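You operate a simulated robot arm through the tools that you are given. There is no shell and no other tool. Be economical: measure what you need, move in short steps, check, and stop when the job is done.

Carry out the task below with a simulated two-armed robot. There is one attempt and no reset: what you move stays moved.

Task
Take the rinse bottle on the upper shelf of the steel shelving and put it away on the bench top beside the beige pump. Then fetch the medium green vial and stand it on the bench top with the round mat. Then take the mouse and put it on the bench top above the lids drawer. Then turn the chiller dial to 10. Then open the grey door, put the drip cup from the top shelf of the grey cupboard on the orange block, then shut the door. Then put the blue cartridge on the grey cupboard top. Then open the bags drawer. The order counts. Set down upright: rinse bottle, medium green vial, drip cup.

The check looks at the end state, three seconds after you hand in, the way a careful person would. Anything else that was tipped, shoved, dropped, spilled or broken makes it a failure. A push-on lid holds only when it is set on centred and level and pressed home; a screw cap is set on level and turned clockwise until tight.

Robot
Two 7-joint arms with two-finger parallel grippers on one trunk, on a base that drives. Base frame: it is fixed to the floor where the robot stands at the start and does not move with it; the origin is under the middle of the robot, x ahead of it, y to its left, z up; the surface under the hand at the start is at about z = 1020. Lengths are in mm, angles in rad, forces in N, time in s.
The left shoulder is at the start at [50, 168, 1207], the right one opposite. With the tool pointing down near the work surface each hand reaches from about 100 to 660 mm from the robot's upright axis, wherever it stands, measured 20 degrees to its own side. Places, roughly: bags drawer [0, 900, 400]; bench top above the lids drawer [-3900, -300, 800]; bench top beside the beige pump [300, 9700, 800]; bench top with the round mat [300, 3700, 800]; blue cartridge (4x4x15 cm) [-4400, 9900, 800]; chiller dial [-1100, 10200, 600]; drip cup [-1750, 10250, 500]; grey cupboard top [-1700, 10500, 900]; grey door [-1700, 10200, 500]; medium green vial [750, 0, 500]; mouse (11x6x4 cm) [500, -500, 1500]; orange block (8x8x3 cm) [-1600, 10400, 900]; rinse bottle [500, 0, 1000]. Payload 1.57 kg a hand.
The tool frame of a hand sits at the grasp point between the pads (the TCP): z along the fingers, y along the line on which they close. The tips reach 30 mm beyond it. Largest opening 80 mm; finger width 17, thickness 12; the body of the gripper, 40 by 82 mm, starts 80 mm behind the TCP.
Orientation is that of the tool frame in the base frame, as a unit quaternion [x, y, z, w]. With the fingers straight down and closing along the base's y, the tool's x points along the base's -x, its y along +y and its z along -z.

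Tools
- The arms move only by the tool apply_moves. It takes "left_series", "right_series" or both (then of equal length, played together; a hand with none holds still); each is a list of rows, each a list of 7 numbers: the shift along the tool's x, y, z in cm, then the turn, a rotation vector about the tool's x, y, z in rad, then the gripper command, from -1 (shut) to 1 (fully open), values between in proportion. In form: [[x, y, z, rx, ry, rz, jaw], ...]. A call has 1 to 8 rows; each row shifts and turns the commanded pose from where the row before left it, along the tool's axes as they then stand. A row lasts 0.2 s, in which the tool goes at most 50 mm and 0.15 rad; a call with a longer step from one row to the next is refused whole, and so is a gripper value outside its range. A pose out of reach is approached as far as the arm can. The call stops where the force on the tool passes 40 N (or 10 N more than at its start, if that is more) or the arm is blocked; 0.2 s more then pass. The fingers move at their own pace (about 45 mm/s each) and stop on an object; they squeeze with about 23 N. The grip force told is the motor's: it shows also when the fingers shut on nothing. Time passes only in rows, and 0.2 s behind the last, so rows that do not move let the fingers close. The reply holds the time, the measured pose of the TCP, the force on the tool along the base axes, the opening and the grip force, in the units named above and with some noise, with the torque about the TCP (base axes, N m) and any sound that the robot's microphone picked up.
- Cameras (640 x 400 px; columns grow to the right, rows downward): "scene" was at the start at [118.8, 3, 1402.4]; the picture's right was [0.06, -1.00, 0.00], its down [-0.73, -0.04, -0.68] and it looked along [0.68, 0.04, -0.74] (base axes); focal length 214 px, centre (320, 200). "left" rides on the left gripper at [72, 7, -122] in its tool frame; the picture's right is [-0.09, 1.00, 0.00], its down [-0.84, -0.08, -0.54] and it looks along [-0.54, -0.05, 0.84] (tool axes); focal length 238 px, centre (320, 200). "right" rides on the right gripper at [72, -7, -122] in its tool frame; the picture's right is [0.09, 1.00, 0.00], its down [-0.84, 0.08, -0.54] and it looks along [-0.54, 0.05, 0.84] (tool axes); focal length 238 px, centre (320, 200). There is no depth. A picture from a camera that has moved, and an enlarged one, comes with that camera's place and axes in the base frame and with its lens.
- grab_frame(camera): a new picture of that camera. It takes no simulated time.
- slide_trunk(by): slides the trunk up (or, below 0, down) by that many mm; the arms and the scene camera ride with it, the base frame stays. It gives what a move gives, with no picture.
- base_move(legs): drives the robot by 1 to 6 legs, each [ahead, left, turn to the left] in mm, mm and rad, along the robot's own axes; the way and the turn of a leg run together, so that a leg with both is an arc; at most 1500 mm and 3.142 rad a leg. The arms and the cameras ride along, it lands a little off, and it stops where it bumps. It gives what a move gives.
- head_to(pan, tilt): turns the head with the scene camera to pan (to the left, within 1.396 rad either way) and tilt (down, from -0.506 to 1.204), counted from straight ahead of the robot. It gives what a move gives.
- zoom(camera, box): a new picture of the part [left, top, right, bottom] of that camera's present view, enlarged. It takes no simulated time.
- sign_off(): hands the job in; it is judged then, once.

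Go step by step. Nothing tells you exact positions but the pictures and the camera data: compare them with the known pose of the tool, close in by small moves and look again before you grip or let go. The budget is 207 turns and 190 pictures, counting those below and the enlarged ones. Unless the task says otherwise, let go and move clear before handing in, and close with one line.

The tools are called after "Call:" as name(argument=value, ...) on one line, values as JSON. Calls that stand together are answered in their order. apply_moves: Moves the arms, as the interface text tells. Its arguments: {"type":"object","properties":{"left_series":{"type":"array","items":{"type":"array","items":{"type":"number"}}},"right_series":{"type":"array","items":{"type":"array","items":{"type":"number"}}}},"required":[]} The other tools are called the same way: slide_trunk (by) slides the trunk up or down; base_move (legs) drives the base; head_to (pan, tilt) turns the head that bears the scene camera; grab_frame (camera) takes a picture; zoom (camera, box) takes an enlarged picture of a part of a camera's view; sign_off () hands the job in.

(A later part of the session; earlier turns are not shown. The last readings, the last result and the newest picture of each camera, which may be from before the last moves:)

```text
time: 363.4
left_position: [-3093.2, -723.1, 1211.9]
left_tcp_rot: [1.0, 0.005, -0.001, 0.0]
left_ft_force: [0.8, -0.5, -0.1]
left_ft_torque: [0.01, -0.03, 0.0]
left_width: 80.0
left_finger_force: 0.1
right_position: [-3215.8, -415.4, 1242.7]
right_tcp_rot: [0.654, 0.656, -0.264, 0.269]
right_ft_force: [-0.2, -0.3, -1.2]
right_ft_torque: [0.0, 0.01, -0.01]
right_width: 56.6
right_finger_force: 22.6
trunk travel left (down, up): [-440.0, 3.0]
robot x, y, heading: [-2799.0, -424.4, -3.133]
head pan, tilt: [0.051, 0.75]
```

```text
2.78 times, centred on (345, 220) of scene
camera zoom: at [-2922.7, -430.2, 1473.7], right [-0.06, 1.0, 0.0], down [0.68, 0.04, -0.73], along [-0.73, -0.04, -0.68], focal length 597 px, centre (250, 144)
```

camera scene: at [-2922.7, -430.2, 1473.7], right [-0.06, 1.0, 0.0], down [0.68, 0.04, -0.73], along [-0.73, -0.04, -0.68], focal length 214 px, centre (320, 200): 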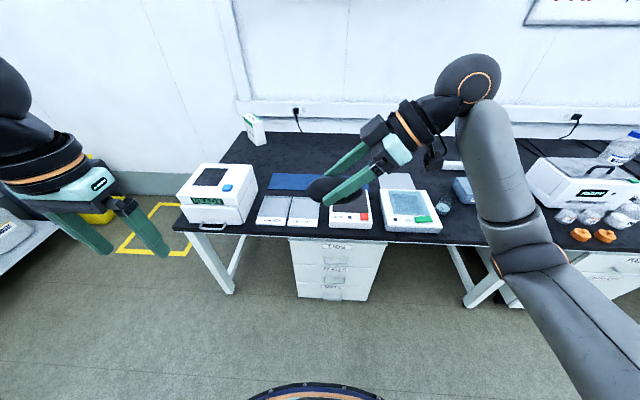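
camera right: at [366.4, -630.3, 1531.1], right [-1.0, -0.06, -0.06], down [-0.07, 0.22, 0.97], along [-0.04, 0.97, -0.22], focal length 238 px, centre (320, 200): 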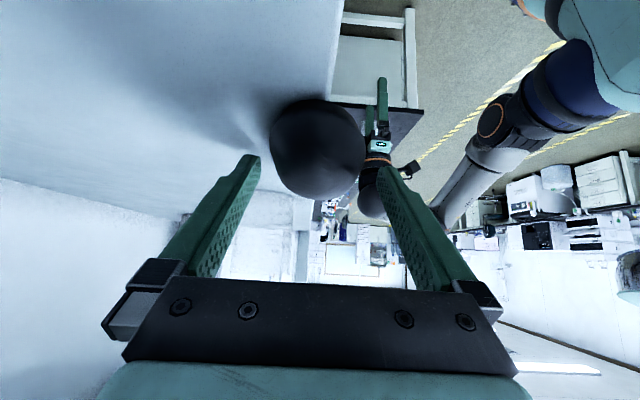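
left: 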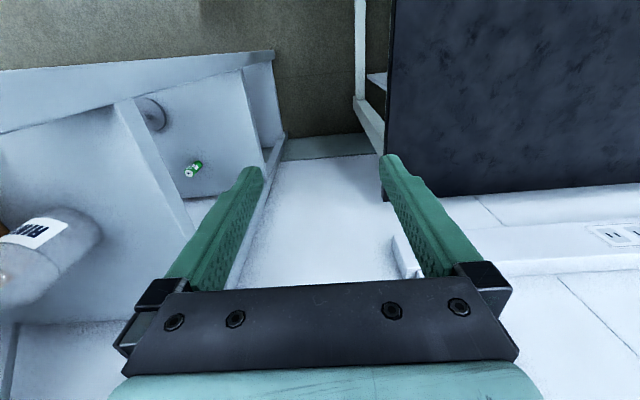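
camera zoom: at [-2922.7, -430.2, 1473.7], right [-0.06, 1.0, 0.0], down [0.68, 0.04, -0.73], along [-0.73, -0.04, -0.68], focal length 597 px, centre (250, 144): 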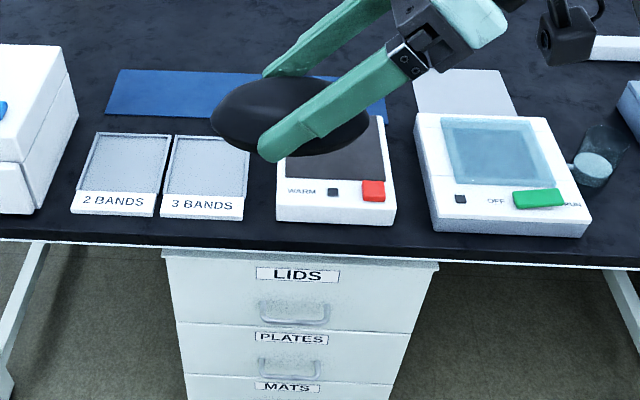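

The strip in front of the trays is narrow; I need a more exact measurement, so I'll drive 250 mm closer and look down.

Call:
base_move(legs=[[250, 0, -0.006]])

Call:
head_to(pan=0.05, tilt=0.95)

Call:
grab_frame(camera="scene")

Call:
grab_frame(camera="right")

```text
time: 365.3
left_position: [-3340.1, -724.0, 1213.1]
left_tcp_rot: [1.0, 0.002, -0.001, 0.0]
left_ft_force: [0.4, 0.2, 0.8]
left_ft_torque: [0.02, -0.04, -0.03]
left_width: 79.9
left_finger_force: 0.0
right_position: [-3463.0, -415.4, 1242.9]
right_tcp_rot: [0.655, 0.655, -0.265, 0.268]
right_ft_force: [-0.3, 0.3, -0.5]
right_ft_torque: [0.02, -0.02, 0.04]
right_width: 56.7
right_finger_force: 23.3
trunk travel left (down, up): [-440.0, 3.0]
robot x, y, heading: [-3047.9, -426.8, -3.139]
head pan, tilt: [0.051, 0.75]
```

```text
time: 366.0
left_position: [-3340.1, -725.1, 1213.7]
left_tcp_rot: [1.0, 0.003, -0.001, -0.001]
left_ft_force: [0.8, 0.9, -0.5]
left_ft_torque: [-0.03, 0.02, -0.02]
left_width: 79.9
left_finger_force: 0.1
right_position: [-3462.9, -413.8, 1243.0]
right_tcp_rot: [0.656, 0.654, -0.264, 0.268]
right_ft_force: [0.6, -0.3, -0.5]
right_ft_torque: [0.01, -0.04, 0.0]
right_width: 56.5
right_finger_force: 23.4
trunk travel left (down, up): [-440.0, 3.0]
robot x, y, heading: [-3045.4, -425.0, -3.136]
head pan, tilt: [0.051, 0.949]
```

```text
93 pictures are left
camera scene: at [-3158.9, -430.7, 1458.1], right [-0.06, 1.0, 0.0], down [0.81, 0.04, -0.58], along [-0.58, -0.03, -0.81], focal length 214 px, centre (320, 200)
```

scene: 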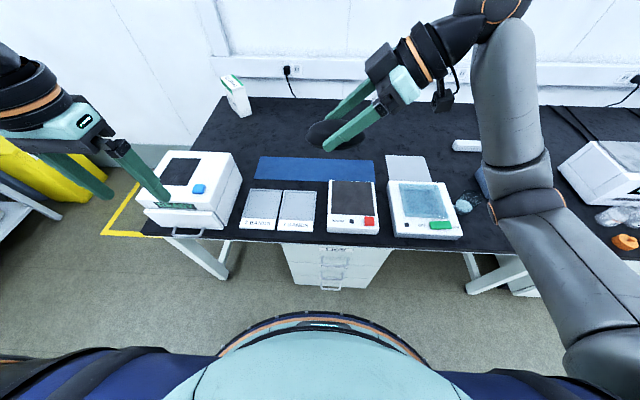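

```text
92 pictures are left
camera right: at [-3469.1, -279.0, 1281.0], right [1.0, 0.07, -0.06], down [0.07, -0.22, 0.97], along [0.05, -0.97, -0.22], focal length 238 px, centre (320, 200)
```

right: 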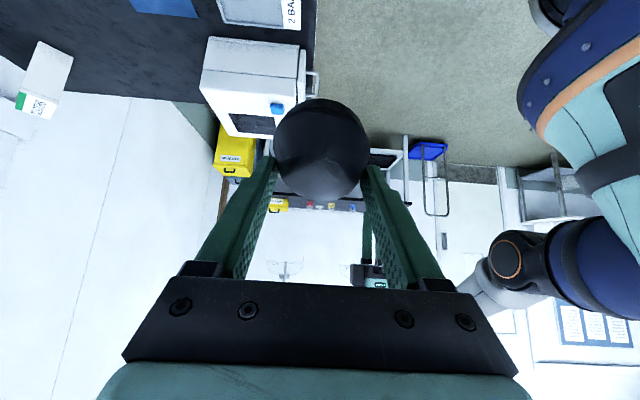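

Call:
zoom(camera="scene", box=[230, 130, 480, 260])

```text
2.56 times, centred on (355, 195) of scene
camera zoom: at [-3158.9, -430.7, 1458.1], right [-0.06, 1.0, 0.0], down [0.81, 0.04, -0.58], along [-0.58, -0.03, -0.81], focal length 549 px, centre (230, 213)
```

zoom: 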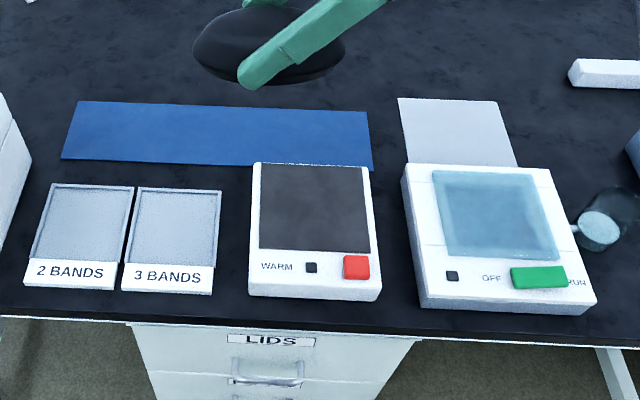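

The blue sheet is a flat film lying right over the lids drawer; it's the reachable clear spot. I'll turn the hand to the forward tilt (mouse lengthwise ahead) and tuck the left arm.

Call:
apply_moves(left_series=[[3, 0, -3.5, 0, 0, 0, 1], [3, 0, -3.5, 0, 0, 0, 1], [0, 0, -3.5, 0, 0, 0, 1], [0, 0, 0, 0, 0, 0, 1], [0, 0, 0, 0, 0, 0, 1], [0, 0, 0, 0, 0, 0, 1]], right_series=[[0, 0, 0, 0.0993, 0.0044, 0.1023, -1], [0, 0, 0, 0.0993, 0.0044, 0.1023, -1], [0, 0, 0, 0.0993, 0.0044, 0.1023, -1], [0, 0, 0, 0.0993, 0.0044, 0.1023, -1], [0, 0, 0, 0.0993, 0.0044, 0.1023, -1], [0, 0, 0, 0.0993, 0.0044, 0.1023, -1]])

Call:
apply_moves(right_series=[[0, 0, 0, 0.0993, 0.0044, 0.1023, -1], [0, 0, 0, 0.0993, 0.0044, 0.1023, -1], [0, 0, 0, 0.0993, 0.0044, 0.1023, -1], [0, 0, 0, 0.0993, 0.0044, 0.1023, -1], [0, 0, 0, 0.0993, 0.0044, 0.1023, -1]])

Call:
base_move(legs=[[0, 155, 0], [100, 0, 0]])

Call:
grab_frame(camera="scene")

```text
time: 367.4
left_position: [-3280.5, -724.5, 1316.9]
left_tcp_rot: [1.0, 0.002, -0.001, 0.0]
left_ft_force: [-0.1, -0.1, -0.3]
left_ft_torque: [0.03, 0.02, 0.01]
left_width: 80.2
left_finger_force: 0.0
right_position: [-3462.6, -415.9, 1243.3]
right_tcp_rot: [0.872, 0.326, -0.343, 0.125]
right_ft_force: [-0.5, 0.3, -1.9]
right_ft_torque: [0.02, 0.0, -0.01]
right_width: 56.6
right_finger_force: 22.7
trunk travel left (down, up): [-440.0, 3.0]
robot x, y, heading: [-3045.0, -426.4, -3.135]
head pan, tilt: [0.051, 0.949]
```

```text
time: 368.6
left_position: [-3280.7, -723.9, 1317.5]
left_tcp_rot: [1.0, 0.003, -0.002, 0.001]
left_ft_force: [0.1, 0.0, 0.4]
left_ft_torque: [0.0, 0.02, 0.03]
left_width: 80.3
left_finger_force: 0.1
right_position: [-3463.0, -416.2, 1242.8]
right_tcp_rot: [0.933, 0.006, -0.359, -0.013]
right_ft_force: [0.1, -0.1, -1.6]
right_ft_torque: [0.0, 0.02, 0.01]
right_width: 56.3
right_finger_force: 23.5
trunk travel left (down, up): [-440.0, 3.0]
robot x, y, heading: [-3046.4, -426.0, -3.141]
head pan, tilt: [0.051, 0.949]
```

```text
time: 371.4
left_position: [-3380.3, -880.0, 1317.2]
left_tcp_rot: [1.0, 0.003, -0.001, 0.0]
left_ft_force: [-0.6, -0.1, 0.0]
left_ft_torque: [0.01, 0.01, 0.02]
left_width: 80.1
left_finger_force: 0.2
right_position: [-3561.8, -571.4, 1243.6]
right_tcp_rot: [0.933, 0.007, -0.36, -0.011]
right_ft_force: [-0.7, 0.9, -2.4]
right_ft_torque: [0.03, -0.03, 0.0]
right_width: 56.4
right_finger_force: 23.0
trunk travel left (down, up): [-440.0, 3.0]
robot x, y, heading: [-3145.7, -584.2, -3.137]
head pan, tilt: [0.051, 0.949]
```

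```text
90 pictures are left
camera scene: at [-3258.8, -587.1, 1458.0], right [-0.06, 1.0, 0.0], down [0.81, 0.05, -0.58], along [-0.58, -0.03, -0.81], focal length 214 px, centre (320, 200)
```

scene: 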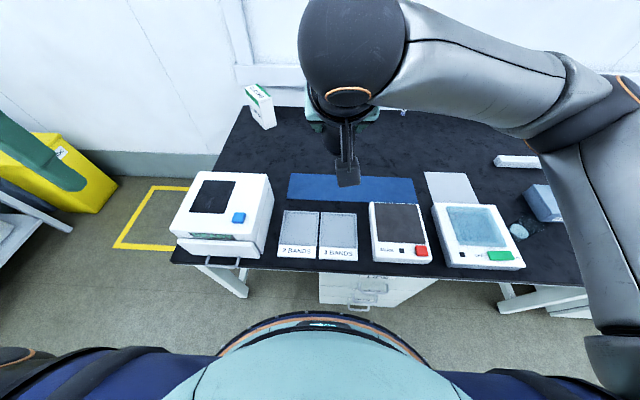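

Moving the mouse out over the blue sheet, then lowering the trunk.

Call:
apply_moves(right_series=[[-2.24, -0.43, 3.78, 0, 0, 0, -1], [-2.24, -0.43, 3.78, 0, 0, 0, -1], [-2.24, -0.43, 3.78, 0, 0, 0, -1], [-2.24, -0.43, 3.78, 0, 0, 0, -1], [-2.24, -0.43, 3.78, 0, 0, 0, -1], [-2.24, -0.43, 3.78, 0, 0, 0, -1], [0, 0, 0, 0, 0, 0, -1]])

Call:
slide_trunk(by=-320)

Call:
grab_frame(camera="scene")

Call:
grab_frame(camera="right")

```text
time: 372.9
left_position: [-3378.1, -879.5, 1316.5]
left_tcp_rot: [1.0, 0.002, -0.001, 0.0]
left_ft_force: [0.5, -0.2, -0.2]
left_ft_torque: [0.02, 0.0, 0.02]
left_width: 80.1
left_finger_force: 0.1
right_position: [-3814.0, -545.1, 1164.7]
right_tcp_rot: [0.933, 0.008, -0.36, -0.011]
right_ft_force: [0.3, -0.2, -0.3]
right_ft_torque: [0.03, -0.04, 0.0]
right_width: 56.5
right_finger_force: 23.0
trunk travel left (down, up): [-440.0, 3.0]
robot x, y, heading: [-3140.7, -579.0, -3.135]
head pan, tilt: [0.051, 0.949]
```

```text
time: 376.1
left_position: [-3379.9, -880.5, 995.7]
left_tcp_rot: [1.0, 0.003, 0.0, 0.0]
left_ft_force: [1.2, 0.1, -0.3]
left_ft_torque: [0.01, -0.03, -0.01]
left_width: 79.8
left_finger_force: 0.1
right_position: [-3815.3, -544.9, 843.9]
right_tcp_rot: [0.933, 0.007, -0.36, -0.013]
right_ft_force: [-0.1, -0.3, -0.8]
right_ft_torque: [0.0, 0.02, 0.02]
right_width: 56.6
right_finger_force: 23.0
trunk travel left (down, up): [-120.0, 323.0]
robot x, y, heading: [-3146.6, -584.8, -3.138]
head pan, tilt: [0.051, 0.949]
```

```text
89 pictures are left
camera scene: at [-3258.0, -587.1, 1138.1], right [-0.06, 1.0, 0.0], down [0.81, 0.05, -0.58], along [-0.58, -0.03, -0.81], focal length 214 px, centre (320, 200)
```

scene: 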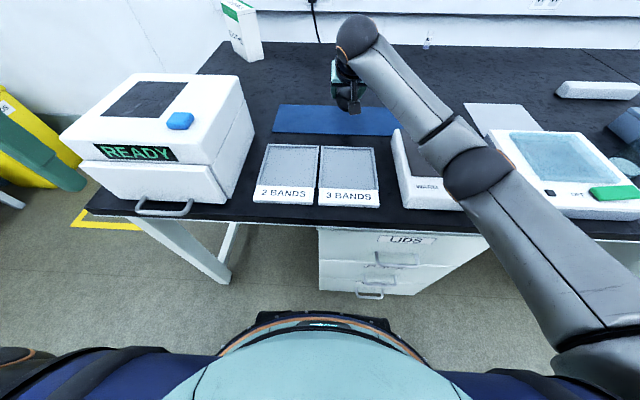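

```text
88 pictures are left
camera right: at [-3679.8, -539.3, 887.9], right [0.07, -0.99, -0.09], down [-0.26, -0.11, 0.96], along [-0.96, -0.05, -0.26], focal length 238 px, centre (320, 200)
```

right: 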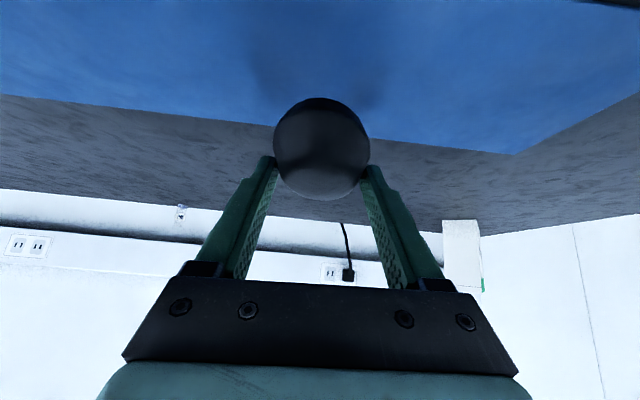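

Lowering the mouse to the surface.

Call:
apply_moves(right_series=[[1.34, 0, 1.48, 0, 0, 0, -1], [1.34, 0, 1.48, 0, 0, 0, -1], [0.54, 0, 0.59, 0, 0, 0, -1], [0.2, 0, 0.22, 0, 0, 0, -1], [0.2, 0, 0.22, 0, 0, 0, -1]])

```text
time: 377.3
left_position: [-3379.2, -880.5, 997.4]
left_tcp_rot: [1.0, 0.003, -0.002, 0.0]
left_ft_force: [-0.4, -0.7, 0.2]
left_ft_torque: [0.02, -0.02, 0.0]
left_width: 79.9
left_finger_force: 0.1
right_position: [-3815.5, -544.3, 793.3]
right_tcp_rot: [0.932, 0.008, -0.362, -0.012]
right_ft_force: [2.1, 0.1, 4.8]
right_ft_torque: [0.07, 0.15, -0.03]
right_width: 56.4
right_finger_force: 22.4
trunk travel left (down, up): [-120.0, 323.0]
robot x, y, heading: [-3151.1, -578.9, -3.137]
head pan, tilt: [0.051, 0.949]
```

Call:
apply_moves(right_series=[[0.13, 0, 0.15, 0, 0, 0, -1], [0, 0, 0, 0, 0, 0, 0.2], [0, 0, 0, 0, 0, 0, 1], [0, 0, 0, 0, 0, 0, 1], [0, 0, -2, 0, 0, 0, 1], [0, 0, -4, 0, 0, 0, 1], [0, 0, -4, 0, 0, 0, 1], [0, 0, -4, 0, 0, 0, 1]])

Call:
grab_frame(camera="right")

Call:
zoom(camera="scene", box=[220, 60, 480, 220])

```text
time: 379.1
left_position: [-3379.3, -880.1, 996.7]
left_tcp_rot: [1.0, 0.002, -0.002, 0.0]
left_ft_force: [-0.2, -0.3, -0.6]
left_ft_torque: [-0.01, 0.05, 0.03]
left_width: 80.1
left_finger_force: 0.1
right_position: [-3721.0, -546.2, 891.3]
right_tcp_rot: [0.933, 0.008, -0.36, -0.012]
right_ft_force: [-0.4, -0.5, -0.6]
right_ft_torque: [-0.03, 0.01, -0.01]
right_width: 80.2
right_finger_force: 0.0
trunk travel left (down, up): [-120.0, 323.0]
robot x, y, heading: [-3145.7, -580.7, -3.136]
head pan, tilt: [0.051, 0.949]
```

```text
87 pictures are left
camera right: at [-3585.3, -540.8, 935.0], right [0.07, -0.99, -0.09], down [-0.26, -0.11, 0.96], along [-0.96, -0.05, -0.26], focal length 238 px, centre (320, 200)
```

right: 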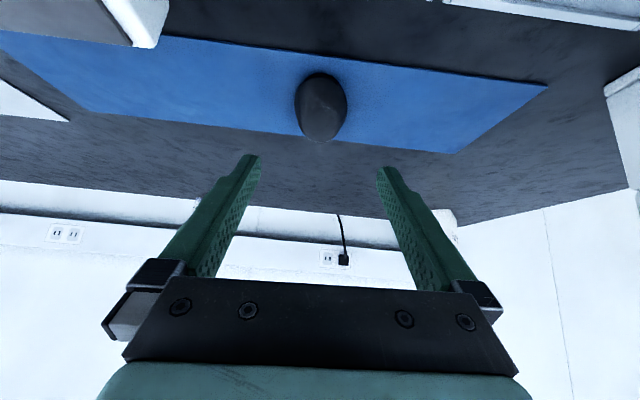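

```text
2.46 times, centred on (350, 140) of scene
camera zoom: at [-3257.9, -587.1, 1138.1], right [-0.06, 1.0, 0.0], down [0.81, 0.05, -0.58], along [-0.58, -0.03, -0.81], focal length 528 px, centre (246, 348)
```

zoom: 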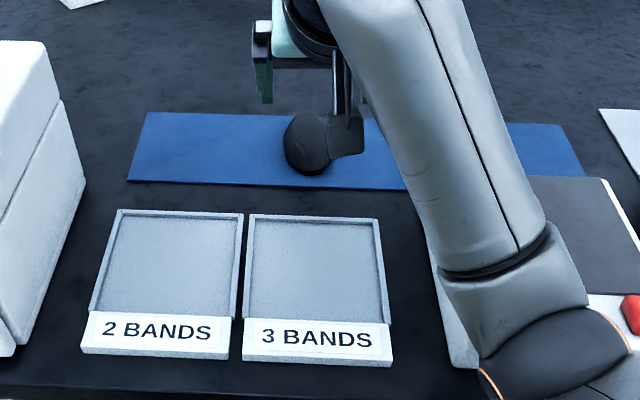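

The mouse is down, above the lids drawer. Now I'll raise, back off and drive toward the chiller at the far end.

Call:
slide_trunk(by=200)

Call:
base_move(legs=[[-1000, 0, 0], [0, 0, -1.575], [1500, 0, 0], [1500, 0, 0], [1500, 0, 0], [1500, 0, 0]])

Call:
apply_moves(right_series=[[3, 0, -2.7, 0, 0, 0, 1], [3, 0, -2.7, 0, 0, 0, 1], [3, 0, -2.7, 0, 0, 0, 1]])

Call:
head_to(pan=0, tilt=0.2)

Call:
grab_frame(camera="scene")

```text
time: 381.3
left_position: [-3378.9, -880.1, 1196.6]
left_tcp_rot: [1.0, 0.002, -0.001, 0.0]
left_ft_force: [0.7, 0.3, 0.0]
left_ft_torque: [0.01, 0.02, -0.01]
left_width: 79.7
left_finger_force: 0.0
right_position: [-3721.1, -547.0, 1091.8]
right_tcp_rot: [0.933, 0.008, -0.359, -0.011]
right_ft_force: [0.5, 0.1, -0.5]
right_ft_torque: [-0.01, -0.02, -0.02]
right_width: 80.0
right_finger_force: 0.1
trunk travel left (down, up): [-320.0, 123.0]
robot x, y, heading: [-3145.3, -580.0, -3.14]
head pan, tilt: [0.051, 0.949]
```

```text
time: 418.4
left_position: [-2608.9, 5630.6, 1195.8]
left_tcp_rot: [0.724, -0.69, -0.001, 0.0]
left_ft_force: [0.1, -0.2, -0.1]
left_ft_torque: [-0.03, 0.0, 0.02]
left_width: 79.8
left_finger_force: 0.0
right_position: [-2290.6, 5984.6, 1092.1]
right_tcp_rot: [0.678, -0.641, -0.251, -0.258]
right_ft_force: [-0.3, 0.5, -0.8]
right_ft_torque: [0.01, -0.02, 0.02]
right_width: 80.2
right_finger_force: 0.0
trunk travel left (down, up): [-320.0, 123.0]
robot x, y, heading: [-2299.5, 5410.3, 1.613]
head pan, tilt: [0.051, 0.949]
```

```text
time: 419.2
left_position: [-2607.5, 5630.6, 1196.2]
left_tcp_rot: [0.723, -0.69, -0.001, 0.0]
left_ft_force: [-0.7, 0.4, 0.1]
left_ft_torque: [0.01, 0.02, 0.0]
left_width: 79.9
left_finger_force: 0.1
right_position: [-2284.0, 5862.1, 1089.0]
right_tcp_rot: [0.678, -0.642, -0.25, -0.257]
right_ft_force: [0.3, -0.1, 0.7]
right_ft_torque: [0.02, -0.04, 0.0]
right_width: 80.1
right_finger_force: 0.0
trunk travel left (down, up): [-320.0, 123.0]
robot x, y, heading: [-2300.9, 5406.3, 1.609]
head pan, tilt: [0.051, 0.949]
```

```text
time: 420.3
left_position: [-2608.2, 5630.3, 1196.8]
left_tcp_rot: [0.724, -0.69, 0.0, 0.0]
left_ft_force: [0.1, -0.1, -1.2]
left_ft_torque: [-0.01, 0.0, 0.04]
left_width: 80.1
left_finger_force: 0.1
right_position: [-2286.5, 5863.1, 1090.1]
right_tcp_rot: [0.679, -0.641, -0.251, -0.257]
right_ft_force: [-0.2, 0.2, -0.7]
right_ft_torque: [0.0, -0.01, -0.03]
right_width: 79.8
right_finger_force: 0.0
trunk travel left (down, up): [-320.0, 123.0]
robot x, y, heading: [-2304.0, 5410.0, 1.619]
head pan, tilt: [0.0, 0.201]
```

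```text
85 pictures are left
camera scene: at [-2306.8, 5539.8, 1403.2], right [1.0, 0.05, 0.0], down [0.01, -0.2, -0.98], along [-0.04, 0.98, -0.2], focal length 214 px, centre (320, 200)
```

scene: 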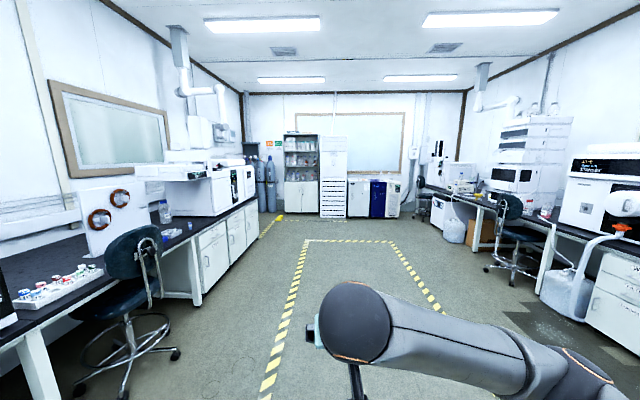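

Call:
base_move(legs=[[0, 0, -0.045], [1500, -300, 0], [1500, -700, 0]])

Call:
head_to(pan=0, tilt=0.35)

Call:
grab_frame(camera="scene")

```text
refused: leg 2 is longer than a leg can be; nothing moved
```

```text
time: 421.0
left_position: [-2608.3, 5630.8, 1196.9]
left_tcp_rot: [0.724, -0.69, 0.0, -0.001]
left_ft_force: [-0.4, -0.6, 0.3]
left_ft_torque: [0.0, -0.02, 0.01]
left_width: 80.1
left_finger_force: 0.1
right_position: [-2284.6, 5864.1, 1090.7]
right_tcp_rot: [0.678, -0.641, -0.251, -0.258]
right_ft_force: [0.3, -0.2, -0.2]
right_ft_torque: [0.0, -0.02, 0.0]
right_width: 80.0
right_finger_force: 0.1
trunk travel left (down, up): [-320.0, 123.0]
robot x, y, heading: [-2301.9, 5409.4, 1.619]
head pan, tilt: [0.0, 0.351]
```

```text
84 pictures are left
camera scene: at [-2306.8, 5539.7, 1389.3], right [1.0, 0.05, 0.0], down [0.02, -0.34, -0.94], along [-0.04, 0.94, -0.34], focal length 214 px, centre (320, 200)
```

scene: 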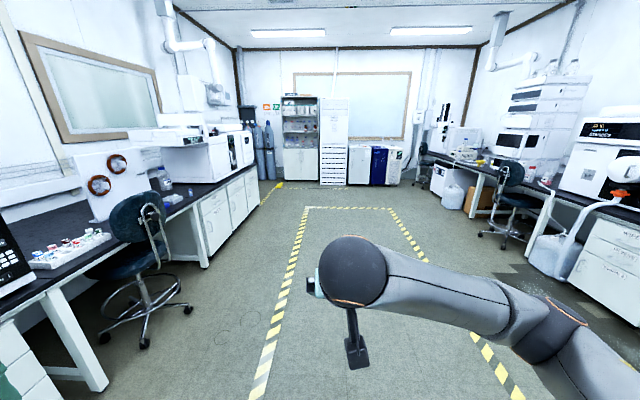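

Call:
base_move(legs=[[0, 0, -0.045], [1400, -300, 0], [1300, -700, 0], [700, 0, 0]])

Call:
grab_frame(camera="scene")

```text
time: 438.9
left_position: [-1648.1, 9053.5, 1196.6]
left_tcp_rot: [0.718, -0.696, 0.0, -0.001]
left_ft_force: [0.0, -0.2, -0.1]
left_ft_torque: [-0.02, 0.01, -0.02]
left_width: 80.2
left_finger_force: 0.1
right_position: [-1321.7, 9282.3, 1090.8]
right_tcp_rot: [0.674, -0.646, -0.249, -0.259]
right_ft_force: [0.0, 0.7, -0.5]
right_ft_torque: [0.02, -0.01, 0.02]
right_width: 80.1
right_finger_force: 0.1
trunk travel left (down, up): [-320.0, 123.0]
robot x, y, heading: [-1341.8, 8826.7, 1.603]
head pan, tilt: [0.0, 0.351]
```

```text
83 pictures are left
camera scene: at [-1348.2, 8958.6, 1389.2], right [1.0, 0.03, 0.0], down [0.01, -0.34, -0.94], along [-0.03, 0.94, -0.34], focal length 214 px, centre (320, 200)
```

scene: 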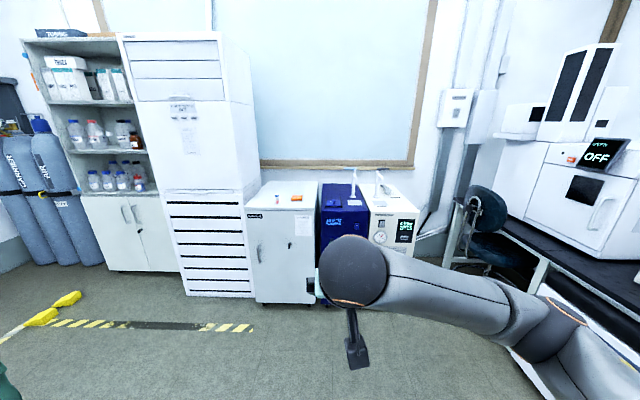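

Call:
zoom(camera="scene", box=[230, 160, 430, 310])

```text
2.67 times, centred on (330, 235) of scene
camera zoom: at [-1348.2, 8958.6, 1389.2], right [1.0, 0.03, 0.0], down [0.01, -0.34, -0.94], along [-0.03, 0.94, -0.34], focal length 572 px, centre (293, 107)
```

zoom: 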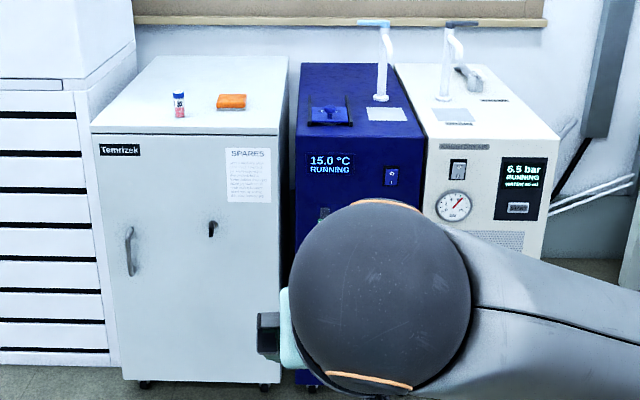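

The blue chiller shows 15.0 °C; its dial is hidden by my arm. I'll turn the right hand horizontal at a lower height and look with its camera.

Call:
slide_trunk(by=-310)

Call:
apply_moves(right_series=[[0, 0, 0, 0, -0.14, 0, 1], [0, 0, 0, 0, -0.14, 0, 1], [0, 0, 0, 0, -0.14, 0, 1], [0, 0, 0, 0, -0.14, 0, 1], [0, 0, 0, 0, -0.14, 0, 1], [0, 0, 0, 0, -0.135, 0, 1]])

Call:
base_move(legs=[[350, -120, -0.032]])

Call:
grab_frame(camera="right")

Call:
grab_frame(camera="scene")

```text
time: 442.0
left_position: [-1650.1, 9054.2, 886.6]
left_tcp_rot: [0.719, -0.695, -0.001, -0.001]
left_ft_force: [-0.2, -0.4, 0.9]
left_ft_torque: [-0.01, 0.03, 0.0]
left_width: 80.0
left_finger_force: 0.0
right_position: [-1321.4, 9281.0, 779.5]
right_tcp_rot: [0.673, -0.646, -0.25, -0.26]
right_ft_force: [-0.6, 0.1, -0.6]
right_ft_torque: [0.03, 0.0, -0.01]
right_width: 80.2
right_finger_force: 0.1
trunk travel left (down, up): [-10.0, 433.0]
robot x, y, heading: [-1342.9, 8824.7, 1.602]
head pan, tilt: [0.0, 0.351]
```

```text
time: 443.4
left_position: [-1648.9, 9053.8, 886.9]
left_tcp_rot: [0.719, -0.695, -0.001, -0.001]
left_ft_force: [0.1, 0.1, -0.8]
left_ft_torque: [-0.05, 0.01, 0.0]
left_width: 80.0
left_finger_force: 0.0
right_position: [-1321.5, 9280.6, 780.2]
right_tcp_rot: [0.514, -0.485, -0.501, -0.499]
right_ft_force: [-0.4, 1.0, 0.6]
right_ft_torque: [-0.02, -0.01, 0.01]
right_width: 80.1
right_finger_force: 0.1
trunk travel left (down, up): [-10.0, 433.0]
robot x, y, heading: [-1345.7, 8828.8, 1.605]
head pan, tilt: [0.0, 0.351]
```

```text
time: 445.8
left_position: [-1526.2, 9414.5, 886.3]
left_tcp_rot: [-0.706, 0.708, 0.001, 0.001]
left_ft_force: [0.3, 0.7, -0.6]
left_ft_torque: [0.01, 0.02, 0.01]
left_width: 79.8
left_finger_force: 0.1
right_position: [-1192.0, 9632.6, 779.8]
right_tcp_rot: [0.507, -0.493, -0.493, -0.507]
right_ft_force: [-0.8, -0.2, 0.2]
right_ft_torque: [0.03, 0.0, 0.0]
right_width: 79.9
right_finger_force: 0.1
trunk travel left (down, up): [-10.0, 433.0]
robot x, y, heading: [-1228.0, 9179.1, 1.572]
head pan, tilt: [0.0, 0.351]
```

```text
81 pictures are left
camera right: at [-1183.7, 9510.1, 709.2], right [-0.99, 0.0, -0.12], down [-0.1, -0.54, 0.83], along [-0.06, 0.84, 0.54], focal length 238 px, centre (320, 200)
```

right: 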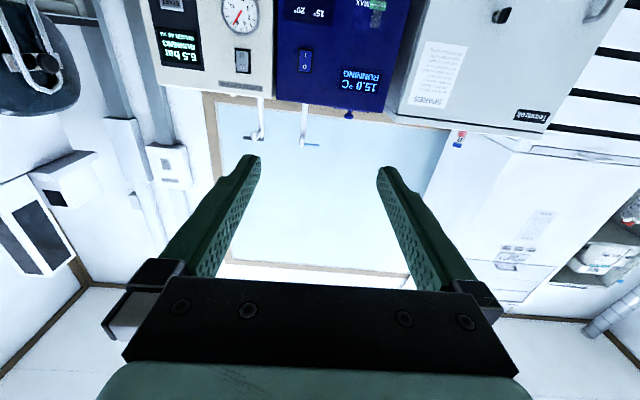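

```text
80 pictures are left
camera scene: at [-1229.4, 9309.8, 1079.3], right [1.0, 0.0, 0.0], down [0.0, -0.34, -0.94], along [0.0, 0.94, -0.34], focal length 214 px, centre (320, 200)
```

scene: 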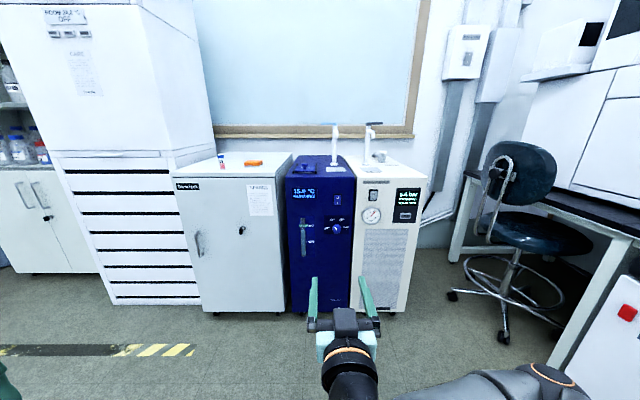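

Now the chiller's dial is visible; zooming in.

Call:
zoom(camera="scene", box=[280, 170, 370, 260])

Call:
zoom(camera="scene", box=[170, 140, 300, 320])

```text
4.44 times, centred on (325, 215) of scene
camera zoom: at [-1229.4, 9309.8, 1079.3], right [1.0, 0.0, 0.0], down [0.0, -0.34, -0.94], along [0.0, 0.94, -0.34], focal length 953 px, centre (298, 133)
```

zoom: 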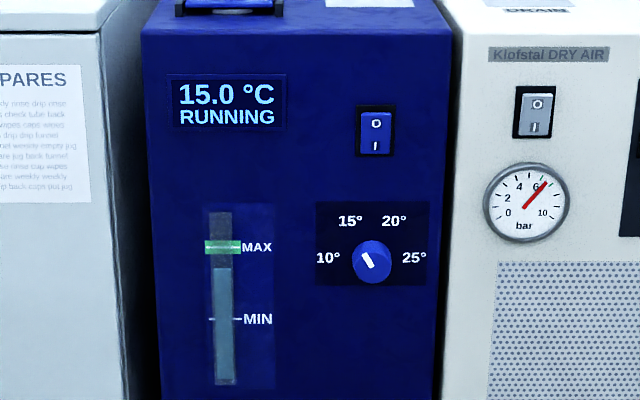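

```text
2.22 times, centred on (235, 230) of scene
camera zoom: at [-1229.4, 9309.8, 1079.3], right [1.0, 0.0, 0.0], down [0.0, -0.34, -0.94], along [0.0, 0.94, -0.34], focal length 477 px, centre (509, 133)
```

zoom: 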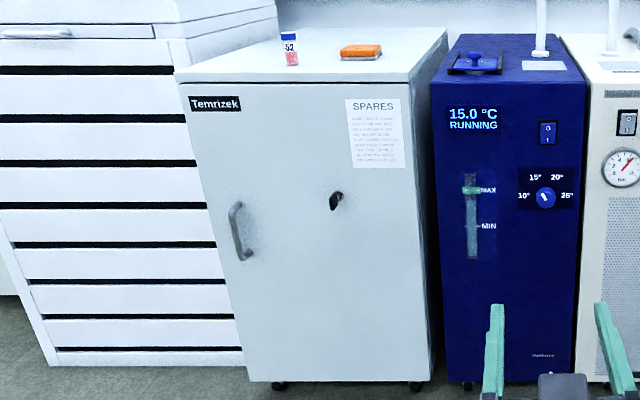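

Dial is near [-1149, 10235 (face), 597]; 15→10 needs about 60° counter-clockwise. I'll lower the hand to dial height and approach.

Call:
apply_moves(right_series=[[4.5, -1.1, 0, 0, 0, 0, 1], [4.5, -1.1, 0, 0, 0, 0, 1], [4.5, -1.1, 0, 0, 0, 0, 1], [4.8, -1, 0, 0, 0, 0, 1], [0, 0, 0, 0, 0, 0, 0.6]])

Call:
base_move(legs=[[440, 0, 0]])

Call:
grab_frame(camera="right")

Call:
grab_frame(camera="scene")

```text
time: 446.9
left_position: [-1526.7, 9415.7, 887.1]
left_tcp_rot: [-0.707, 0.708, 0.0, 0.001]
left_ft_force: [-0.4, -0.7, 1.0]
left_ft_torque: [-0.01, -0.03, 0.01]
left_width: 80.0
left_finger_force: 0.1
right_position: [-1143.7, 9632.3, 599.8]
right_tcp_rot: [-0.506, 0.494, 0.492, 0.508]
right_ft_force: [0.2, 0.1, 0.2]
right_ft_torque: [0.01, 0.0, 0.07]
right_width: 64.0
right_finger_force: 0.1
trunk travel left (down, up): [-10.0, 433.0]
robot x, y, heading: [-1228.5, 9182.2, 1.568]
head pan, tilt: [0.0, 0.351]
```

```text
time: 449.6
left_position: [-1524.6, 9849.6, 886.3]
left_tcp_rot: [-0.706, 0.708, 0.0, 0.0]
left_ft_force: [-0.1, -0.6, -0.9]
left_ft_torque: [0.01, -0.02, 0.04]
left_width: 80.1
left_finger_force: 0.0
right_position: [-1141.4, 10066.1, 600.4]
right_tcp_rot: [-0.506, 0.494, 0.492, 0.508]
right_ft_force: [0.3, 0.1, 0.1]
right_ft_torque: [0.02, 0.02, 0.01]
right_width: 64.1
right_finger_force: 0.0
trunk travel left (down, up): [-10.0, 433.0]
robot x, y, heading: [-1224.1, 9610.7, 1.564]
head pan, tilt: [0.0, 0.351]
```

```text
77 pictures are left
camera right: at [-1133.9, 9944.5, 529.6], right [-0.99, 0.0, -0.12], down [-0.1, -0.54, 0.83], along [-0.06, 0.84, 0.54], focal length 238 px, centre (320, 200)
```

right: 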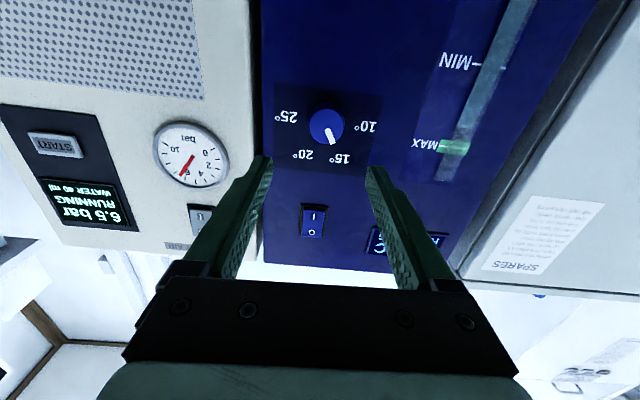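

```text
76 pictures are left
camera scene: at [-1227.7, 9744.1, 1079.3], right [1.0, 0.0, 0.0], down [0.0, -0.34, -0.94], along [0.0, 0.94, -0.34], focal length 214 px, centre (320, 200)
```

scene: 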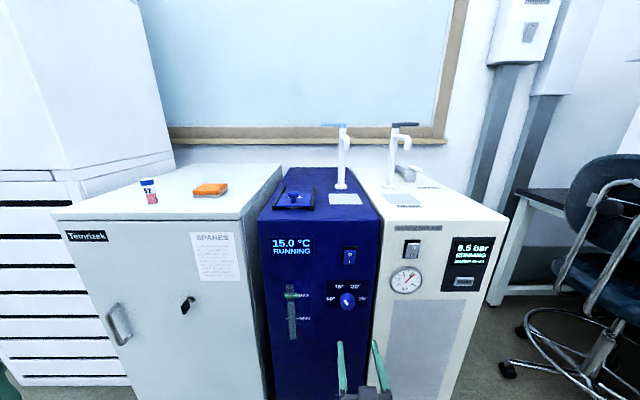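

Call:
apply_moves(right_series=[[-0.4, 0.76, 3.4, 0, 0, 0, 0.5], [0, 0, 3.4, 0, 0, 0, 0.5], [0, 0, 3.4, 0, 0, 0, 0.5], [0, 0, 0, 0, 0, 0, 0.5]])

Call:
grab_frame(camera="right")

```text
time: 450.6
left_position: [-1523.9, 9846.4, 887.9]
left_tcp_rot: [-0.705, 0.709, 0.001, 0.003]
left_ft_force: [-0.6, 0.2, 0.0]
left_ft_torque: [0.01, 0.0, -0.03]
left_width: 79.7
left_finger_force: 0.0
right_position: [-1139.6, 10170.3, 618.2]
right_tcp_rot: [-0.499, 0.486, 0.492, 0.523]
right_ft_force: [0.2, 1.2, -0.6]
right_ft_torque: [-0.01, -0.01, 0.01]
right_width: 60.0
right_finger_force: 0.0
trunk travel left (down, up): [-10.0, 433.0]
robot x, y, heading: [-1229.5, 9614.4, 1.565]
head pan, tilt: [0.0, 0.351]
```

```text
75 pictures are left
camera right: at [-1131.8, 10051.3, 544.6], right [-0.99, 0.02, -0.13], down [-0.12, -0.56, 0.82], along [-0.06, 0.83, 0.56], focal length 238 px, centre (320, 200)
```

right: 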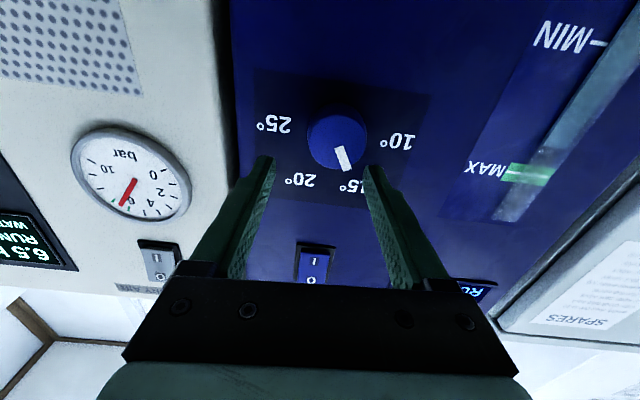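

Call:
apply_moves(right_series=[[0, 0, 0, 0, 0, 0, 0.5], [0, 0, 0, 0, 0, 0, 0.5]])

Call:
head_to(pan=-0.6, tilt=0.9)

Call:
grab_frame(camera="scene")

```text
time: 451.2
left_position: [-1526.4, 9846.6, 888.9]
left_tcp_rot: [-0.706, 0.709, 0.003, 0.004]
left_ft_force: [-0.9, 1.1, -1.2]
left_ft_torque: [0.03, -0.02, 0.01]
left_width: 79.8
left_finger_force: 0.0
right_position: [-1139.8, 10171.9, 620.8]
right_tcp_rot: [-0.498, 0.486, 0.493, 0.522]
right_ft_force: [-0.3, 0.1, 0.4]
right_ft_torque: [-0.01, -0.03, -0.02]
right_width: 60.0
right_finger_force: 0.0
trunk travel left (down, up): [-10.0, 433.0]
robot x, y, heading: [-1226.2, 9614.7, 1.568]
head pan, tilt: [0.0, 0.351]
```

```text
time: 452.2
left_position: [-1525.5, 9846.0, 887.9]
left_tcp_rot: [-0.705, 0.709, 0.002, 0.004]
left_ft_force: [0.1, -0.1, 0.0]
left_ft_torque: [0.0, 0.03, 0.0]
left_width: 80.1
left_finger_force: 0.2
right_position: [-1138.8, 10172.6, 619.6]
right_tcp_rot: [-0.498, 0.486, 0.493, 0.523]
right_ft_force: [0.1, -0.5, 0.3]
right_ft_torque: [-0.01, 0.0, -0.02]
right_width: 60.0
right_finger_force: 0.1
trunk travel left (down, up): [-10.0, 433.0]
robot x, y, heading: [-1227.4, 9610.0, 1.566]
head pan, tilt: [-0.6, 0.901]
```

```text
74 pictures are left
camera scene: at [-1186.6, 9709.0, 1033.1], right [0.82, -0.57, 0.0], down [-0.44, -0.64, -0.63], along [0.35, 0.52, -0.78], focal length 214 px, centre (320, 200)
```

scene: 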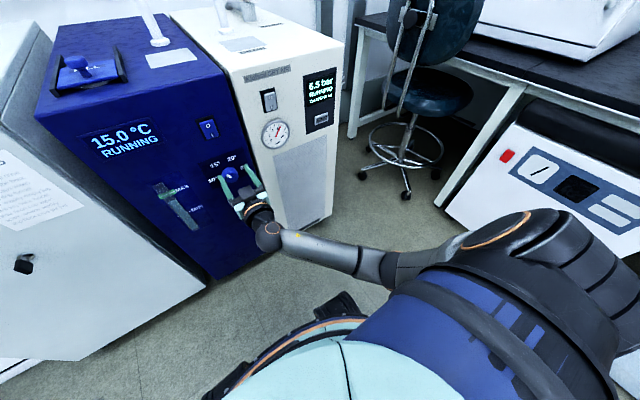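

The arm seems to press lightly on the robot's own base. I'll retract a bit, raise the trunk, and come down again for a better posture.

Call:
apply_moves(right_series=[[0, 0, -4, 0, 0, 0, 0.5], [0, 0, -4, 0, 0, 0, 0.5]])

Call:
slide_trunk(by=140)

Call:
apply_moves(right_series=[[4.6, 0, 0, 0, 0, 0, 0.5], [4.6, 0, 0, 0, 0, 0, 0.5], [4.6, 0, 0, 0, 0, 0, 0.5], [0, 0, 0, 0, 0, 0, 0.5]])

```text
time: 452.8
left_position: [-1526.9, 9848.5, 884.0]
left_tcp_rot: [-0.706, 0.708, 0.001, 0.002]
left_ft_force: [0.5, 1.4, -0.3]
left_ft_torque: [-0.01, -0.02, 0.03]
left_width: 79.9
left_finger_force: 0.0
right_position: [-1127.6, 10151.2, 698.6]
right_tcp_rot: [-0.451, 0.434, 0.523, 0.578]
right_ft_force: [-0.3, 0.4, -1.0]
right_ft_torque: [0.03, -0.02, 0.02]
right_width: 60.0
right_finger_force: 0.0
trunk travel left (down, up): [-10.0, 433.0]
robot x, y, heading: [-1224.0, 9613.9, 1.566]
head pan, tilt: [-0.6, 0.901]
stopped in row 2 (right hand): the arm was blocked; the commanded pose is now the measured one
```

```text
time: 454.4
left_position: [-1524.2, 9850.5, 1026.8]
left_tcp_rot: [-0.706, 0.708, 0.001, 0.001]
left_ft_force: [0.0, -0.4, 0.6]
left_ft_torque: [0.02, 0.0, -0.02]
left_width: 79.7
left_finger_force: 0.2
right_position: [-1125.8, 10151.8, 837.0]
right_tcp_rot: [-0.453, 0.435, 0.521, 0.578]
right_ft_force: [0.8, 0.2, -0.1]
right_ft_torque: [0.01, 0.02, 0.02]
right_width: 59.9
right_finger_force: 0.0
trunk travel left (down, up): [-150.0, 293.0]
robot x, y, heading: [-1228.5, 9612.6, 1.565]
head pan, tilt: [-0.6, 0.901]
```

```text
time: 455.4
left_position: [-1523.5, 9849.5, 1025.9]
left_tcp_rot: [-0.706, 0.708, 0.0, 0.001]
left_ft_force: [0.3, -0.7, 1.1]
left_ft_torque: [0.02, 0.02, 0.01]
left_width: 79.8
left_finger_force: 0.1
right_position: [-1118.8, 10178.7, 702.2]
right_tcp_rot: [-0.453, 0.436, 0.521, 0.577]
right_ft_force: [0.6, 0.6, -0.5]
right_ft_torque: [-0.02, -0.02, 0.02]
right_width: 60.0
right_finger_force: 0.0
trunk travel left (down, up): [-150.0, 293.0]
robot x, y, heading: [-1228.1, 9611.5, 1.568]
head pan, tilt: [-0.6, 0.901]
```

Call:
apply_moves(right_series=[[0, 0, -4.5, 0, 0, 0, 0.5], [0, 0, 0, -0.0195, 0.1045, 0.0365, 0.5], [0, 0, 0, -0.0195, 0.1045, 0.0365, 0.5], [3, 1.5, 0, 0, 0, 0, 0.5], [3, 1.5, 0, 0, 0, 0, 0.5], [3, 0, 0, 0, 0, 0, 0.5], [0, 0, 0, 0, 0, 0, 0.5]])

Call:
grab_frame(camera="right")

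Call:
grab_frame(camera="scene")

```text
time: 457.0
left_position: [-1524.7, 9850.9, 1027.1]
left_tcp_rot: [-0.706, 0.708, 0.001, 0.001]
left_ft_force: [0.6, -0.3, -0.2]
left_ft_torque: [0.0, 0.0, 0.03]
left_width: 80.0
left_finger_force: 0.1
right_position: [-1148.4, 10136.3, 603.9]
right_tcp_rot: [-0.499, 0.5, 0.5, 0.501]
right_ft_force: [-0.5, -0.3, 1.0]
right_ft_torque: [-0.01, -0.03, 0.01]
right_width: 59.9
right_finger_force: 0.0
trunk travel left (down, up): [-150.0, 293.0]
robot x, y, heading: [-1227.7, 9616.0, 1.563]
head pan, tilt: [-0.6, 0.901]
```

```text
73 pictures are left
camera right: at [-1141.6, 10013.9, 532.1], right [-1.0, 0.0, -0.09], down [-0.08, -0.54, 0.84], along [-0.05, 0.84, 0.54], focal length 238 px, centre (320, 200)
```

right: 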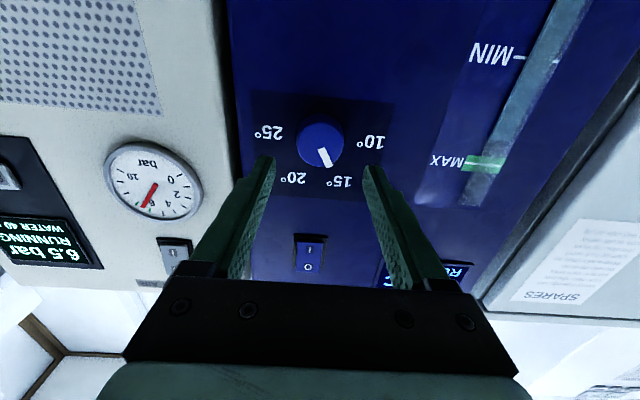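

```text
72 pictures are left
camera scene: at [-1185.0, 9713.3, 1171.7], right [0.82, -0.57, 0.0], down [-0.45, -0.64, -0.62], along [0.35, 0.51, -0.78], focal length 214 px, centre (320, 200)
```

scene: 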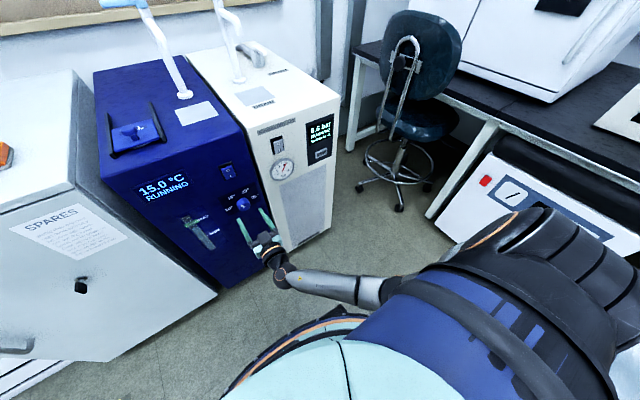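

Aligned. Advancing to straddle the knob and gripping.

Call:
apply_moves(right_series=[[0, 0, 3.2, 0, 0, 0, 0.5], [0, 0, 3.2, 0, 0, 0, 0.5], [0, 0, 0, 0, 0, 0, 0.5], [0, 0, 0, 0, 0, 0, -1], [0, 0, 0, 0, 0, 0, -1], [0, 0, 0, 0, 0, 0, -1]])

Call:
grab_frame(camera="right")

```text
time: 457.7
left_position: [-1525.0, 9849.5, 1027.1]
left_tcp_rot: [-0.706, 0.708, 0.001, 0.001]
left_ft_force: [-0.8, 0.2, 0.3]
left_ft_torque: [0.0, -0.02, 0.02]
left_width: 79.7
left_finger_force: 0.1
right_position: [-1146.9, 10195.4, 604.3]
right_tcp_rot: [-0.498, 0.498, 0.502, 0.502]
right_ft_force: [0.0, -3.7, 2.0]
right_ft_torque: [0.02, 0.04, 0.14]
right_width: 59.0
right_finger_force: 0.0
trunk travel left (down, up): [-150.0, 293.0]
robot x, y, heading: [-1228.1, 9611.3, 1.564]
head pan, tilt: [-0.6, 0.901]
stopped in row 3 (right hand): the force on the tool passed its limit at 59 N (the readings are from after the stop); the commanded pose is now the measured one
```

```text
71 pictures are left
camera right: at [-1140.7, 10073.5, 531.8], right [-1.0, 0.0, -0.09], down [-0.08, -0.55, 0.83], along [-0.05, 0.84, 0.54], focal length 238 px, centre (320, 200)
```

right: 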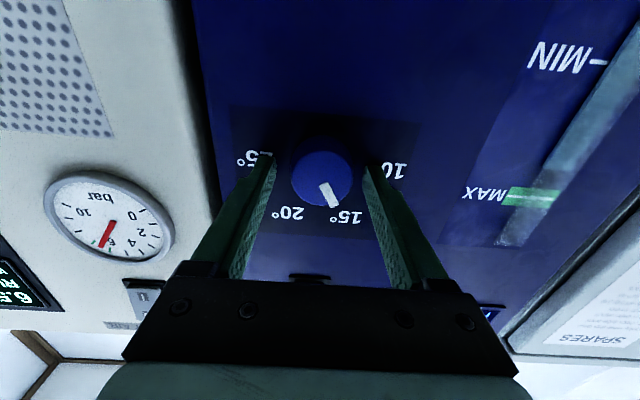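

The fingertips touched the panel (face ≈ y 10225). Backing 3 mm and closing on the knob.

Call:
apply_moves(right_series=[[0, 0, -0.3, 0, 0, 0, 0.3], [0, 0, 0, 0, 0, 0, -0.3], [0, 0, 0, 0, 0, 0, -1], [0, 0, 0, 0, 0, 0, -1]])

Call:
grab_frame(camera="right")

```text
time: 458.7
left_position: [-1526.2, 9850.2, 1026.3]
left_tcp_rot: [-0.706, 0.708, 0.001, 0.0]
left_ft_force: [-0.3, 0.4, -0.3]
left_ft_torque: [0.02, 0.0, 0.01]
left_width: 80.2
left_finger_force: 0.0
right_position: [-1148.4, 10192.8, 602.8]
right_tcp_rot: [-0.5, 0.499, 0.501, 0.501]
right_ft_force: [-5.3, 1.5, 0.0]
right_ft_torque: [0.08, 0.01, 0.17]
right_width: 41.0
right_finger_force: 30.3
trunk travel left (down, up): [-150.0, 293.0]
robot x, y, heading: [-1228.5, 9605.9, 1.564]
head pan, tilt: [-0.6, 0.901]
```

```text
70 pictures are left
camera right: at [-1141.3, 10071.0, 531.4], right [-1.0, 0.0, -0.09], down [-0.08, -0.54, 0.83], along [-0.05, 0.84, 0.54], focal length 238 px, centre (320, 200)
```

right: 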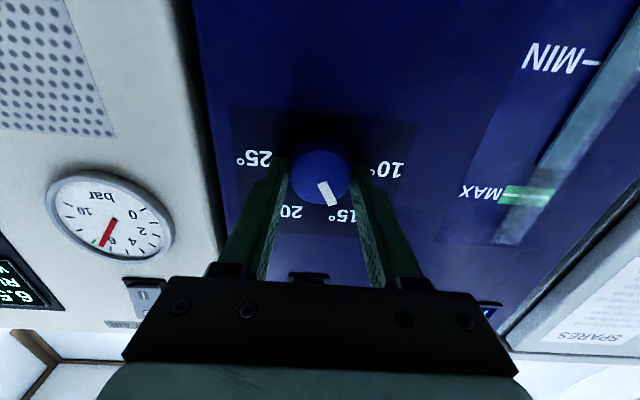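

Turning counter-clockwise about 60°.

Call:
apply_moves(right_series=[[0, 0, 0, 0, 0, -0.14, -1], [0, 0, 0, 0, 0, -0.14, -1], [0, 0, 0, 0, 0, -0.14, -1], [0, 0, 0, 0, 0, -0.14, -1], [0, 0, 0, 0, 0, 0, -1]])

Call:
grab_frame(camera="right")

Call:
zoom(camera="scene", box=[90, 130, 310, 280])

```text
time: 459.9
left_position: [-1524.8, 9850.8, 1025.6]
left_tcp_rot: [-0.706, 0.708, 0.0, 0.0]
left_ft_force: [0.6, 0.9, 1.3]
left_ft_torque: [0.0, 0.01, 0.01]
left_width: 79.9
left_finger_force: 0.2
right_position: [-1149.6, 10192.5, 601.9]
right_tcp_rot: [0.619, -0.34, -0.343, -0.619]
right_ft_force: [-17.5, 6.7, -2.1]
right_ft_torque: [-0.49, 0.04, -0.12]
right_width: 41.2
right_finger_force: 45.4
trunk travel left (down, up): [-150.0, 293.0]
robot x, y, heading: [-1228.8, 9611.5, 1.563]
head pan, tilt: [-0.6, 0.901]
```

```text
69 pictures are left
camera right: at [-1105.2, 10071.0, 545.9], right [-0.79, 0.0, -0.61], down [-0.51, -0.54, 0.67], along [-0.33, 0.84, 0.43], focal length 238 px, centre (320, 200)
```

right: 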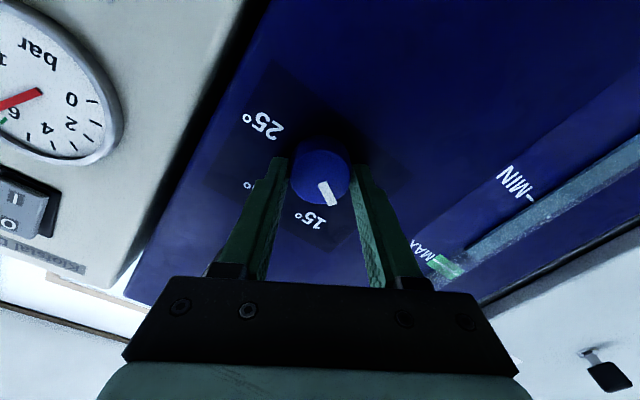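

```text
2.67 times, centred on (200, 205) of scene
camera zoom: at [-1185.8, 9713.8, 1171.7], right [0.82, -0.57, 0.0], down [-0.45, -0.65, -0.62], along [0.35, 0.51, -0.78], focal length 572 px, centre (640, 187)
```

zoom: 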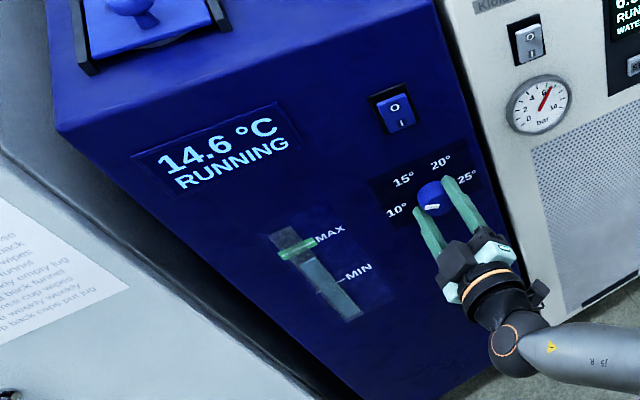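

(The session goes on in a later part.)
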